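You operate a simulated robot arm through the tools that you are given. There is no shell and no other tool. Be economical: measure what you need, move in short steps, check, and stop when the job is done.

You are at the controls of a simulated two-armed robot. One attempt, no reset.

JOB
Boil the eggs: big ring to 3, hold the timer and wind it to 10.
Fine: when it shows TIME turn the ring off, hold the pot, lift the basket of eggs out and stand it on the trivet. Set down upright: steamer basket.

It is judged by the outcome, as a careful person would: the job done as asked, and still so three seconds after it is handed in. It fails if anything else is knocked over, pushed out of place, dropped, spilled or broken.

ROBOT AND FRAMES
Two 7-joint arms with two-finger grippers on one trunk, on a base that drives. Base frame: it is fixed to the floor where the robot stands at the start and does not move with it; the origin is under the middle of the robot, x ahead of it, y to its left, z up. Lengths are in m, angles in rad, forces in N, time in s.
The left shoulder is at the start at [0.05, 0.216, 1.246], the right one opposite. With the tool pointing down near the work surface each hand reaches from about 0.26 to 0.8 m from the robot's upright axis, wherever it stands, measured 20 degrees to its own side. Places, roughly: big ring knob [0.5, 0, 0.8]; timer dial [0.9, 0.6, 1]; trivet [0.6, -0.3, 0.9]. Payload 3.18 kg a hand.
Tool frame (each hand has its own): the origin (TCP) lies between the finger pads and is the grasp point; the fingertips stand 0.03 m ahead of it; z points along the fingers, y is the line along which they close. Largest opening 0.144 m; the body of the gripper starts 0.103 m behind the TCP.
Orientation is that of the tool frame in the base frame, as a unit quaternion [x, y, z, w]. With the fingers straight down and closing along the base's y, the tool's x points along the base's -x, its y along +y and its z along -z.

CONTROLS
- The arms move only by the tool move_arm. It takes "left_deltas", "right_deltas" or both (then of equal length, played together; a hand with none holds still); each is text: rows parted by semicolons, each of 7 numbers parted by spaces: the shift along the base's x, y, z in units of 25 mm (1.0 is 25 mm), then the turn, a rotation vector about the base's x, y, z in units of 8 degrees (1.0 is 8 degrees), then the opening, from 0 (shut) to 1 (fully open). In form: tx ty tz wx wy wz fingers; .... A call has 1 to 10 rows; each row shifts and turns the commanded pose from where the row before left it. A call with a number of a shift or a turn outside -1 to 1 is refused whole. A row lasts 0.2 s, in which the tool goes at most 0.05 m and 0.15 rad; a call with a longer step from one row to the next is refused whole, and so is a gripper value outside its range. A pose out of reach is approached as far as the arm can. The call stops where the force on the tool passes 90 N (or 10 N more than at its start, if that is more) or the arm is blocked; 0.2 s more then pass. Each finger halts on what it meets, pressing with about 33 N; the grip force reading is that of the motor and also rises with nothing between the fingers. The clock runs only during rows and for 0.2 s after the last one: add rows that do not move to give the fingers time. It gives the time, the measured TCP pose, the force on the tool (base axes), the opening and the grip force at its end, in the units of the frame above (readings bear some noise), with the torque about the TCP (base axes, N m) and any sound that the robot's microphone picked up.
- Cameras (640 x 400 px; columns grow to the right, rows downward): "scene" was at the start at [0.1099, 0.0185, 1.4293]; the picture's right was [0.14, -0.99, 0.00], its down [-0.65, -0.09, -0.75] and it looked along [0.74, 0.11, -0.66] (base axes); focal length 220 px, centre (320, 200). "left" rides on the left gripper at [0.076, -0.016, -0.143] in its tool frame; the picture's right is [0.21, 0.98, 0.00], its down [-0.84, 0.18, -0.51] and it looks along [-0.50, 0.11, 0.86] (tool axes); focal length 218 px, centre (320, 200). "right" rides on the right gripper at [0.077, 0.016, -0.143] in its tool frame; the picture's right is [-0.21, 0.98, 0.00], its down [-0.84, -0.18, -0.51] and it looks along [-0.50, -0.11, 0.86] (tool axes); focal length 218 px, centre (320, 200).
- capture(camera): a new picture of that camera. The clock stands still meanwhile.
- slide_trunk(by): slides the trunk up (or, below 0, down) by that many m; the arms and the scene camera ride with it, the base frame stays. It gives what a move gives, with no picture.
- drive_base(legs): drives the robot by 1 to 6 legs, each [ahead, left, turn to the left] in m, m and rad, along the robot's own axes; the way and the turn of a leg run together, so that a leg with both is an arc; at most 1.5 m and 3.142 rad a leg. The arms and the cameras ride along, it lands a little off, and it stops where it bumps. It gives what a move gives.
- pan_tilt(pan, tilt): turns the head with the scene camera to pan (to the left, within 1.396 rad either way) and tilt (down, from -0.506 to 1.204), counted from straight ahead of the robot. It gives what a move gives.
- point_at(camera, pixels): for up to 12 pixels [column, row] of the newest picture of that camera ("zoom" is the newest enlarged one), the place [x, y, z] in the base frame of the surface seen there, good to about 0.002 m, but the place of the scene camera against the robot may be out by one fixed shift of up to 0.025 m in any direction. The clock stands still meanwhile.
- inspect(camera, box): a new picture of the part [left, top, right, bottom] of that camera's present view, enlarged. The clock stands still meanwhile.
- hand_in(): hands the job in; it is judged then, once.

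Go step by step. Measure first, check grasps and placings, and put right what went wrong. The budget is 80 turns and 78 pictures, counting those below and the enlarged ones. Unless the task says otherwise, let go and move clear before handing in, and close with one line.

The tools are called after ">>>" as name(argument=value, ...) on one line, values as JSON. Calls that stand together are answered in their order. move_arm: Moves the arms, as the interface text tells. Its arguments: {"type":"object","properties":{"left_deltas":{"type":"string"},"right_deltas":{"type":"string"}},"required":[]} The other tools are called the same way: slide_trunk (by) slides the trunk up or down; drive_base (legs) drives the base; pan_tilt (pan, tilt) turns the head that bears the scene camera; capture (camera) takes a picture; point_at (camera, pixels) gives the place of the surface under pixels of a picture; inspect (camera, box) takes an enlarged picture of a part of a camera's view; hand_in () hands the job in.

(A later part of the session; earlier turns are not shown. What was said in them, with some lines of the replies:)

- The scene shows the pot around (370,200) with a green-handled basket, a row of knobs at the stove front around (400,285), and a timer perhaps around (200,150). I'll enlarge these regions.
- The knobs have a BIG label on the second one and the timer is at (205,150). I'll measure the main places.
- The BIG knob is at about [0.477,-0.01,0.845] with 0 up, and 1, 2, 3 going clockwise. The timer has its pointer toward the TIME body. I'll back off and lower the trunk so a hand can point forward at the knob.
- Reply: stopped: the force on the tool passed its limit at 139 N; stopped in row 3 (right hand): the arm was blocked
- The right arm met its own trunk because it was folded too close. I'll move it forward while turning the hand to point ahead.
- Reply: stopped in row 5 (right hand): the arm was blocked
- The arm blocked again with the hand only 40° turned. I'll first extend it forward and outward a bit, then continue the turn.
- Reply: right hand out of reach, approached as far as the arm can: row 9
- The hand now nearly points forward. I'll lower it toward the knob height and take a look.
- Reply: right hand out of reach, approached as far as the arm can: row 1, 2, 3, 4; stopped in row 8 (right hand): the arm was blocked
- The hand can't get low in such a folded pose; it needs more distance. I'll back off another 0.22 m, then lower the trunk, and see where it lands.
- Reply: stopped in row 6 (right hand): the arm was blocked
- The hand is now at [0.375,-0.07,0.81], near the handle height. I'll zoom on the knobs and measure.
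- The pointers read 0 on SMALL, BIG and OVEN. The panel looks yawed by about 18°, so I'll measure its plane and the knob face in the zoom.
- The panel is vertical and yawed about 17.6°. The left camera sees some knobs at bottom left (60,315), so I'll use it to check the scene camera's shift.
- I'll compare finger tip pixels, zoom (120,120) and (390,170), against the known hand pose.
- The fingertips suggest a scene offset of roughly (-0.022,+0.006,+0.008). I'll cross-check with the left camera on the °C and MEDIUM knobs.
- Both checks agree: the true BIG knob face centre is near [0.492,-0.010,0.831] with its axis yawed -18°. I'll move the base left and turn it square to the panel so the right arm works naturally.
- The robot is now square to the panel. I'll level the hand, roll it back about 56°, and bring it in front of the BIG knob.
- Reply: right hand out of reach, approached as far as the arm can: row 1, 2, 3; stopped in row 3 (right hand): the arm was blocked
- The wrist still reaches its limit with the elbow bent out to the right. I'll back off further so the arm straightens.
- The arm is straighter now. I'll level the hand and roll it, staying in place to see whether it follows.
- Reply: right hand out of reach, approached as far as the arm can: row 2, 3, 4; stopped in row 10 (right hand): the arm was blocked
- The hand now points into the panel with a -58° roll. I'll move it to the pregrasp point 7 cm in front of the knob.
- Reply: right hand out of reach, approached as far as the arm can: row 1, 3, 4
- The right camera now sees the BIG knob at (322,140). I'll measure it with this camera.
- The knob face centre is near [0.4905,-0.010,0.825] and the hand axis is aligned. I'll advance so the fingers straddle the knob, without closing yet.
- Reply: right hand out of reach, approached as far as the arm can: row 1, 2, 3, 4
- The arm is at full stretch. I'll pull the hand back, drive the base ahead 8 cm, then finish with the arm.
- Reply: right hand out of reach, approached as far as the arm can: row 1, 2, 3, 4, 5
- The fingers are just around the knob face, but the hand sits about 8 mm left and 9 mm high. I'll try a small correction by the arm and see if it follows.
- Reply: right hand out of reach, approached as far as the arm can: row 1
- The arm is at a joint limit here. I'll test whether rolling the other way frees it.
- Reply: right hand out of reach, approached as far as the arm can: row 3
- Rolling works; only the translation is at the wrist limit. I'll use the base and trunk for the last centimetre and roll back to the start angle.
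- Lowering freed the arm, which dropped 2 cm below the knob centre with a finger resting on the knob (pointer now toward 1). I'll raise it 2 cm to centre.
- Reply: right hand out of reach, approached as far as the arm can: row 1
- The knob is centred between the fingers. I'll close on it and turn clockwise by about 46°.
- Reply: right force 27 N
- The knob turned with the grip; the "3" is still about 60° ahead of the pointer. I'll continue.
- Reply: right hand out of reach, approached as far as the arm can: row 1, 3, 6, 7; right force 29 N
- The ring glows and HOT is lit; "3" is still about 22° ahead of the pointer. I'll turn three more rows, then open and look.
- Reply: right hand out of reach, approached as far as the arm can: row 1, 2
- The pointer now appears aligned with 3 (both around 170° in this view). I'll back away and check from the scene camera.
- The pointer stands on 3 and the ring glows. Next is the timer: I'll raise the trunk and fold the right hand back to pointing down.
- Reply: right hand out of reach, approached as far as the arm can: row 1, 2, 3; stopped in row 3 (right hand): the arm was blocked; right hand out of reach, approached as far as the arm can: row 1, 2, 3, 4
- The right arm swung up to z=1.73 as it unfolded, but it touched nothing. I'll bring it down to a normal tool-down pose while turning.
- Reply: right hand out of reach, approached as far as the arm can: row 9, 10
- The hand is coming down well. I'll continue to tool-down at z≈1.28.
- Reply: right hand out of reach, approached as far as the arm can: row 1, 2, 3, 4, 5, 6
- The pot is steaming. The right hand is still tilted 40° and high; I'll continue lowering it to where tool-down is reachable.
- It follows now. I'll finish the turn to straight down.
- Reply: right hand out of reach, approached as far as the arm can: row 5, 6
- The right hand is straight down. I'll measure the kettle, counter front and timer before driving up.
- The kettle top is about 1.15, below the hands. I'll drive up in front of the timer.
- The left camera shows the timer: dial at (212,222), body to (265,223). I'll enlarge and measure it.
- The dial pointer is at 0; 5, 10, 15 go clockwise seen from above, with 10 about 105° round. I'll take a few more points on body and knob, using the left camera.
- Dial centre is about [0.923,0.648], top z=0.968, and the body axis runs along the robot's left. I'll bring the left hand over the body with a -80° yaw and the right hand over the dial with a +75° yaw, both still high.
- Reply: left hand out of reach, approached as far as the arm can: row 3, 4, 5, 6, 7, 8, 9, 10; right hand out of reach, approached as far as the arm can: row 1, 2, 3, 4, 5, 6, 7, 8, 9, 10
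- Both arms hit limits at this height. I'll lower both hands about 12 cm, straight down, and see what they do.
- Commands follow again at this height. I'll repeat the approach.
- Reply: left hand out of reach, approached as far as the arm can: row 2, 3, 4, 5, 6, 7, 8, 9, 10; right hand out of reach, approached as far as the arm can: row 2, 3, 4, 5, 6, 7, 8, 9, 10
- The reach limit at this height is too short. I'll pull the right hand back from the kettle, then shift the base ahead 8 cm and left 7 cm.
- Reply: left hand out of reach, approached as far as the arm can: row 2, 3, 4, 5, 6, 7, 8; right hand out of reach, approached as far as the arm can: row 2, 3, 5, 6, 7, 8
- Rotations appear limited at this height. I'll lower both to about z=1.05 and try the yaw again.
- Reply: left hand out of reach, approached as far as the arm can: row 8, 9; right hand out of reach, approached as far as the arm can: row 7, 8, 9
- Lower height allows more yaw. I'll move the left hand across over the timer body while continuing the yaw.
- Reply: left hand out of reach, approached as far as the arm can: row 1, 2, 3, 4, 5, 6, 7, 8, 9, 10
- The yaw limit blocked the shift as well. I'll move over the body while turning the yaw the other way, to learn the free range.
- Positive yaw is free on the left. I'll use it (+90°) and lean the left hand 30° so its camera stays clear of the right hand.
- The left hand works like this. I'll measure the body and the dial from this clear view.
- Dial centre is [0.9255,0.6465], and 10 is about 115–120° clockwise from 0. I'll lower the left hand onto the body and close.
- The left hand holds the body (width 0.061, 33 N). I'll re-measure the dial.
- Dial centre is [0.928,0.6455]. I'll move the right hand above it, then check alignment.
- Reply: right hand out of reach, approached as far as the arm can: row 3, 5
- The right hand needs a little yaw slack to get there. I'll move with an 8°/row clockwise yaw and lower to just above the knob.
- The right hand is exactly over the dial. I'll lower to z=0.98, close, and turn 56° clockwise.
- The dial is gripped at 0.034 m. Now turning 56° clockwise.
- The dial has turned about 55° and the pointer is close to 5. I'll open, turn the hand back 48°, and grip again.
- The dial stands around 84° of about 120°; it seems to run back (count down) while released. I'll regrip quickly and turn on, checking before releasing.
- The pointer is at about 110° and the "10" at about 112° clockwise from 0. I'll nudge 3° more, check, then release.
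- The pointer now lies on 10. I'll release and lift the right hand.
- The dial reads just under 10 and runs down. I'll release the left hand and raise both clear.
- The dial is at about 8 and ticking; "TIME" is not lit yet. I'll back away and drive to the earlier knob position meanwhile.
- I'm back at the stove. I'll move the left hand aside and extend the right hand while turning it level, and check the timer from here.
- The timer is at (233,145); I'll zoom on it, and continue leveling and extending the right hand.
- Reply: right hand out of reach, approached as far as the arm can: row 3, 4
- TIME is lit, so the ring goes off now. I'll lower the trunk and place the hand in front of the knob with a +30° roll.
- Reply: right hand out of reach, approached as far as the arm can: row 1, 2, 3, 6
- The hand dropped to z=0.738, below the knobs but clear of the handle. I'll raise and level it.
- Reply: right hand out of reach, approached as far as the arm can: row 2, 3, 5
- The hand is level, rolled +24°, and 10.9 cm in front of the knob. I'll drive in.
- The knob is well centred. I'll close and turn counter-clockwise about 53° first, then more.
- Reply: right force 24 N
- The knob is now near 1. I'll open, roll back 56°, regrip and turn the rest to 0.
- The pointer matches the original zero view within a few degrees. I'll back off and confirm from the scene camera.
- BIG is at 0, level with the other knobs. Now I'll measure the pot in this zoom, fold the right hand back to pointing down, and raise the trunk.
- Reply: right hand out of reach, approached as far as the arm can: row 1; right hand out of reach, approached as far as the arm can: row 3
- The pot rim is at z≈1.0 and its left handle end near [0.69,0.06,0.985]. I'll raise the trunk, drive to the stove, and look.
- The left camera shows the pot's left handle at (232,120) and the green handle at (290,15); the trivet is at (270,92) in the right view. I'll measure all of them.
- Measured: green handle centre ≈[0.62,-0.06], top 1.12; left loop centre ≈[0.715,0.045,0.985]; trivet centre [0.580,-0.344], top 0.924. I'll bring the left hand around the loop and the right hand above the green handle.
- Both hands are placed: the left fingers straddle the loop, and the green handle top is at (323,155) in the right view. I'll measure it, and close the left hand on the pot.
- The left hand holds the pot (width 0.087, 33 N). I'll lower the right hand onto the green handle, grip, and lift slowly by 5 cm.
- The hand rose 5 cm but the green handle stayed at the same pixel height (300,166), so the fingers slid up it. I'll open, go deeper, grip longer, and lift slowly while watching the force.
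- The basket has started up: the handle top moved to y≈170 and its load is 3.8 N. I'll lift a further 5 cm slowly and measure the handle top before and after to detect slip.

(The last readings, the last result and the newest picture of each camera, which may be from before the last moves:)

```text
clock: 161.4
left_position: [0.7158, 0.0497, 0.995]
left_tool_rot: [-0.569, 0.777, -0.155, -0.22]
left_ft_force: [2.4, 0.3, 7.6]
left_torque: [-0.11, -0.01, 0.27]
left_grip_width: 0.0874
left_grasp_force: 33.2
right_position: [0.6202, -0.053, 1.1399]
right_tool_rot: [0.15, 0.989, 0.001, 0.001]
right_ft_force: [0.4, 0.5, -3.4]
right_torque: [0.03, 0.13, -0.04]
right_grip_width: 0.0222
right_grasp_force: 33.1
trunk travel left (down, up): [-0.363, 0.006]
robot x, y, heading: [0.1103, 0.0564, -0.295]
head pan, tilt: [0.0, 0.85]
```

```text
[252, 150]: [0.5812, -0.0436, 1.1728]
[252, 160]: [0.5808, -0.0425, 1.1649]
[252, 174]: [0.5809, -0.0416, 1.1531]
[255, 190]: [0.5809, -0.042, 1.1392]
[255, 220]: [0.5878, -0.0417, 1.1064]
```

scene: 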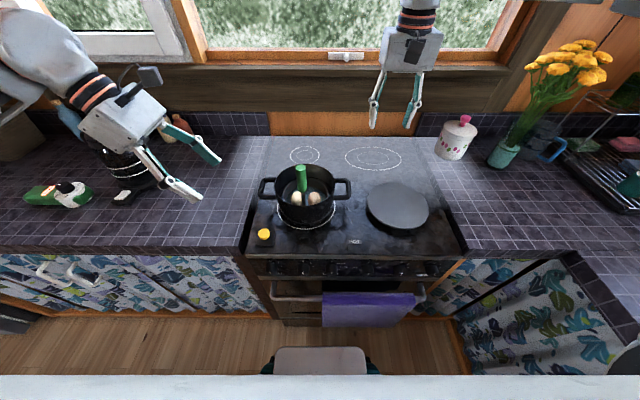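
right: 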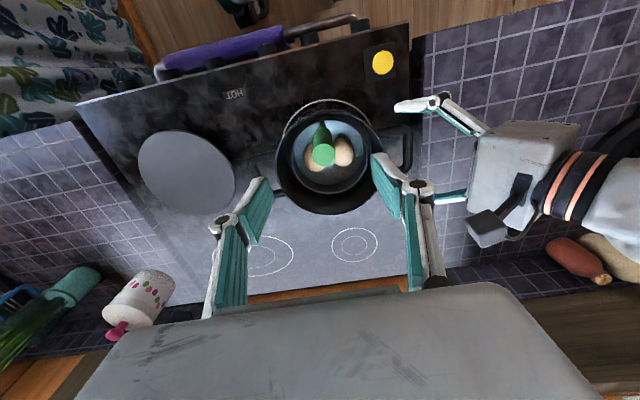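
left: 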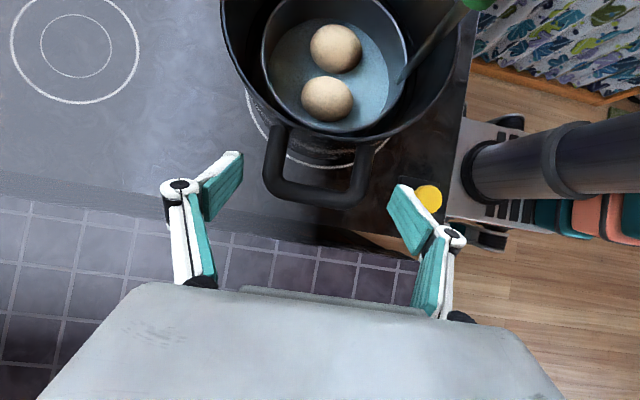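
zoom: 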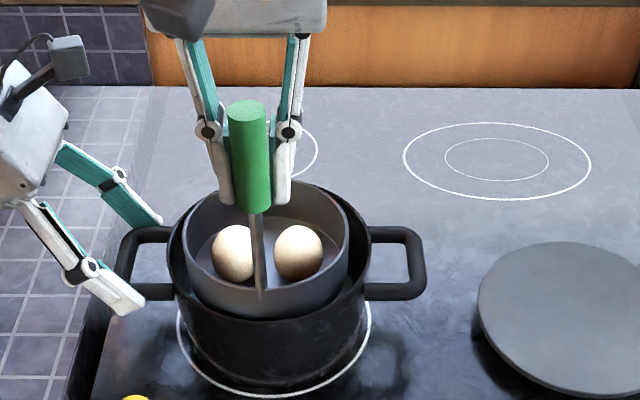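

No slip: the basket rises with the hand. I'll lift it clear of the rim, carry it over the trivet, and lower to a few centimetres above.

>>> move_arm(right_deltas="0 0 0.3 0 0 0 0;0 0 0.4 0 0 0 0;0 0 0.4 0 0 0 0;0 0 0.4 0 0 0 0;0 0 0.4 0 0 0 0;0 0 0.4 0 0 0 0;0 0 0.3 0 0 0 0;0 0 0 0 0 0 0")

>>> move_arm(right_deltas="-0.1 -0.3 0 0 0 0 0;-0.2 -0.5 0 0 0 0 0;-0.25 -0.7 0 0 0 0 0;-0.25 -0.7 0 0 0 0 0;-0.25 -0.7 0 0 0 0 0;-0.25 -0.7 0 0 0 0 0;-0.25 -0.7 0 0 0 0 0;-0.25 -0.7 0 0 0 0 0;-0.25 -0.7 0 0 0 0 0;-0.25 -0.7 0 0 0 0 0")

>>> move_arm(right_deltas="-0.25 -0.7 0 0 0 0 0;-0.25 -0.7 0 0 0 0 0;-0.25 -0.7 0 0 0 0 0;-0.25 -0.7 0 0 0 0 0;-0.25 -0.7 0 0 0 0 0;-0.25 -0.6 0 0 0 0 0;-0.1 -0.4 0 0 0 0 0;0 -0.3 0 0 0 0 0;0 0 0 0 0 0 0")

>>> inspect(camera="scene", box=[280, 100, 480, 240])

>>> point_at(camera="zoom", pixels=[[355, 110], [355, 240], [355, 260], [355, 280], [355, 300], [420, 240], [290, 240]])

```text
clock: 163.2
left_position: [0.7169, 0.0504, 0.9942]
left_tool_rot: [-0.57, 0.777, -0.154, -0.219]
left_ft_force: [1.8, -0.4, 6.1]
left_torque: [-0.1, -0.02, 0.23]
left_grip_width: 0.0874
left_grasp_force: 33.1
right_position: [0.619, -0.0546, 1.2037]
right_tool_rot: [0.151, 0.989, 0.001, 0.001]
right_ft_force: [0.7, -0.2, -3.4]
right_torque: [0.01, 0.09, 0.01]
right_grip_width: 0.0224
right_grasp_force: 32.6
trunk travel left (down, up): [-0.363, 0.006]
robot x, y, heading: [0.1096, 0.0542, -0.297]
head pan, tilt: [0.0, 0.85]
```

```text
clock: 165.4
left_position: [0.7163, 0.0503, 0.9937]
left_tool_rot: [-0.569, 0.777, -0.154, -0.22]
left_ft_force: [-0.1, 0.3, 4.4]
left_torque: [0.27, -0.11, 0.15]
left_grip_width: 0.0872
left_grasp_force: 33.6
right_position: [0.5618, -0.215, 1.2064]
right_tool_rot: [0.151, 0.989, 0.001, 0.001]
right_ft_force: [-0.1, -0.3, -2.0]
right_torque: [0.04, 0.15, -0.03]
right_grip_width: 0.022
right_grasp_force: 32.5
trunk travel left (down, up): [-0.363, 0.006]
robot x, y, heading: [0.1098, 0.0553, -0.298]
head pan, tilt: [0.0, 0.85]
```

```text
clock: 167.4
left_position: [0.7164, 0.0502, 0.9937]
left_tool_rot: [-0.569, 0.777, -0.153, -0.221]
left_ft_force: [-1.4, 0.0, 3.0]
left_torque: [-0.04, 0.03, 0.13]
left_grip_width: 0.0876
left_grasp_force: 32.7
right_position: [0.5216, -0.3336, 1.206]
right_tool_rot: [0.151, 0.989, 0.0, 0.001]
right_ft_force: [0.4, 0.3, -2.6]
right_torque: [0.04, 0.17, 0.02]
right_grip_width: 0.022
right_grasp_force: 32.5
trunk travel left (down, up): [-0.363, 0.006]
robot x, y, heading: [0.113, 0.0547, -0.294]
head pan, tilt: [0.0, 0.85]
```

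```text
2.86 times, centred on (380, 170) of scene
```

zoom: 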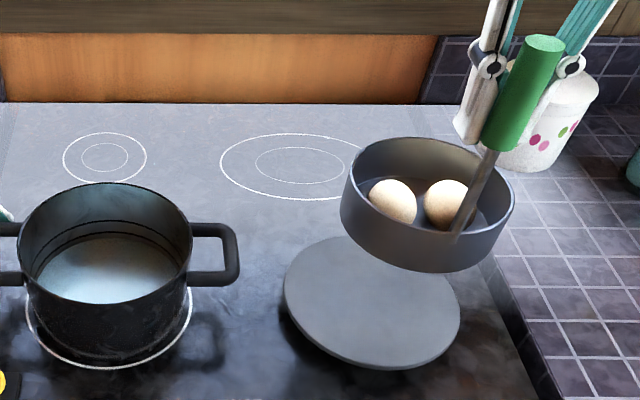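

```text
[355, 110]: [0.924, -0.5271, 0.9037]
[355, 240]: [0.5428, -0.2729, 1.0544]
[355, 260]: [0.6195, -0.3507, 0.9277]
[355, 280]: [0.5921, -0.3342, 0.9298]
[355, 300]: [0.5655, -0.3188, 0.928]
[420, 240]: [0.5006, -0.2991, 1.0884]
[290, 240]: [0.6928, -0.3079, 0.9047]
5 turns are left
```

The basket hangs level over the trivet, with its computed centre [0.579,-0.352] against the trivet's [0.580,-0.344]. I'll lower it, slowly near contact, and read the force.

>>> move_arm(right_deltas="0 0 -0.5 0 0 0 0;0 0 -0.6 0 0 0 0;0 0 -0.6 0 0 0 0;0 0 -0.6 0 0 0 0;0 0 -0.6 0 0 0 0;0.02 0.1 -0.6 0 0 0 0;0.02 0.1 -0.5 0 0 0 0;0 0 -0.3 0 0 0 0;0 0 -0.3 0 0 0 0;0 0 0 0 0 0 0")

>>> move_arm(right_deltas="0 0 -0.1 0 0 0 0;0 0 -0.1 0 0 0 0;0 0 -0.1 0 0 0 0;0 0 -0.1 0 0 0 0;0 0 0 0 0 0 0")

>>> inspect(camera="scene", box=[300, 120, 480, 240])

```text
clock: 169.6
left_position: [0.7167, 0.0501, 0.9945]
left_tool_rot: [-0.569, 0.777, -0.155, -0.221]
left_ft_force: [-0.9, 0.2, 1.6]
left_torque: [-0.04, 0.04, 0.11]
left_grip_width: 0.0874
left_grasp_force: 33.2
right_position: [0.5245, -0.3294, 1.0876]
right_tool_rot: [0.15, 0.989, 0.001, 0.002]
right_ft_force: [0.4, -0.2, -3.4]
right_torque: [0.03, 0.1, -0.01]
right_grip_width: 0.0219
right_grasp_force: 33.4
trunk travel left (down, up): [-0.363, 0.006]
robot x, y, heading: [0.1106, 0.056, -0.295]
head pan, tilt: [0.0, 0.85]
```

```text
clock: 170.8
left_position: [0.7136, 0.0506, 0.9951]
left_tool_rot: [-0.569, 0.777, -0.155, -0.221]
left_ft_force: [-0.1, -0.4, -0.8]
left_torque: [0.7, -0.19, 0.11]
left_grip_width: 0.0873
left_grasp_force: 32.8
right_position: [0.523, -0.3282, 1.0826]
right_tool_rot: [0.152, 0.988, 0.001, 0.005]
right_ft_force: [-6.4, -4.8, 42.1]
right_torque: [0.02, 0.61, 0.08]
right_grip_width: 0.022
right_grasp_force: 32.9
trunk travel left (down, up): [-0.363, 0.006]
robot x, y, heading: [0.11, 0.0593, -0.297]
head pan, tilt: [0.0, 0.85]
```

```text
3.33 times, centred on (390, 180) of scene
4 turns are left
```

zoom: 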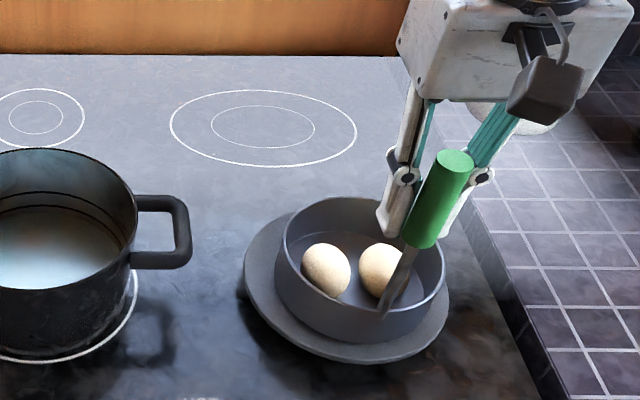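

The basket stands on the trivet with contact felt (42 N). I'll relax the pressure, open both hands, and move them clear.

>>> move_arm(right_deltas="0 0 0.12 0 0 0 0;0 0 0.08 0 0 0 0;0 0 0 0 0 0 0;0 0 0 0 0 0 0.4;0 0 0 0 0 0 0.4;0 0 0 0 0 0 0.4;0 0 0.5 0 0 0 0.4;0 0 0.8 0 0 0 0.4;0 0 1 0 0 0 0.4;0 0 1 0 0 0 0.4", left_deltas="0 0 0 0 0 0 0;0 0 0 0 0 0 0;0 0 0 0 0 0 0;0 0 0 0 0 0 0.85;0 0 0 0 0 0 0.85;0 0 0 0 0 0 0.85;0.1 0.3 0.5 0 0 0 0.85;0.17 0.49 0.85 0 0 0 0.85;0.17 0.49 0.85 0 0 0 0.85;0.17 0.49 0.85 0 0 0 0.85")

>>> move_arm(right_deltas="0 0 1 0 0 0 0.4;0 0 0.6 0 0 0 0.4;0 0 0 0 0 0 0.4", left_deltas="0.17 0.49 0.85 0 0 0 0.85;0 0.4 0.6 0 0 0 0.85;0 0 0 0 0 0 0.85")

>>> capture(camera="scene")

```text
clock: 173.0
left_position: [0.7311, 0.0947, 1.07]
left_tool_rot: [-0.569, 0.777, -0.154, -0.221]
left_ft_force: [0.4, 0.5, 0.5]
left_torque: [-0.03, 0.01, 0.03]
left_grip_width: 0.1224
left_grasp_force: 0.0
right_position: [0.5232, -0.3285, 1.1654]
right_tool_rot: [0.151, 0.989, 0.001, 0.001]
right_ft_force: [0.1, -0.3, 0.4]
right_torque: [-0.05, 0.01, 0.01]
right_grip_width: 0.0579
right_grasp_force: 0.1
trunk travel left (down, up): [-0.363, 0.006]
robot x, y, heading: [0.1102, 0.0523, -0.297]
head pan, tilt: [0.0, 0.85]
```

```text
clock: 173.8
left_position: [0.7362, 0.1167, 1.1068]
left_tool_rot: [-0.57, 0.777, -0.154, -0.22]
left_ft_force: [-0.3, 0.4, 0.8]
left_torque: [-0.04, 0.01, 0.02]
left_grip_width: 0.1223
left_grasp_force: 0.1
right_position: [0.5243, -0.3277, 1.2064]
right_tool_rot: [0.15, 0.989, -0.001, 0.001]
right_ft_force: [-1.5, 0.0, -0.4]
right_torque: [0.0, 0.02, -0.02]
right_grip_width: 0.0577
right_grasp_force: 0.1
trunk travel left (down, up): [-0.363, 0.006]
robot x, y, heading: [0.1129, 0.0563, -0.297]
head pan, tilt: [0.0, 0.85]
```

```text
2 pictures are left
3 turns are left
```

scene: 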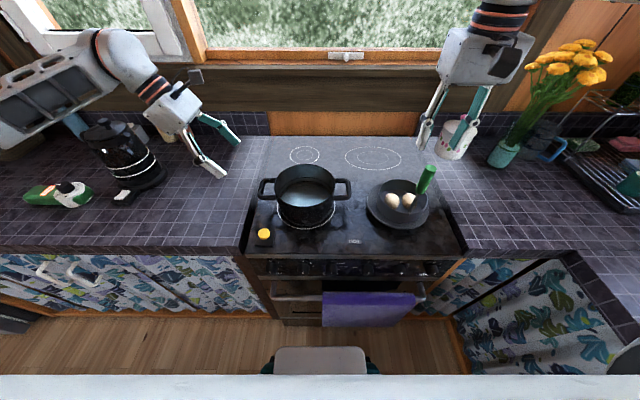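

The basket stands upright on the trivet, the pot is still on its ring, the ring lamp is out, and both hands are clear. I'll hand in.

>>> hand_in()

```text
The job is handed in.
```

I set the big ring to 3, wound the timer to 10, and turned the ring off once TIME lit. The basket of eggs is standing upright on the trivet, the pot is still in its place, and both hands are clear.
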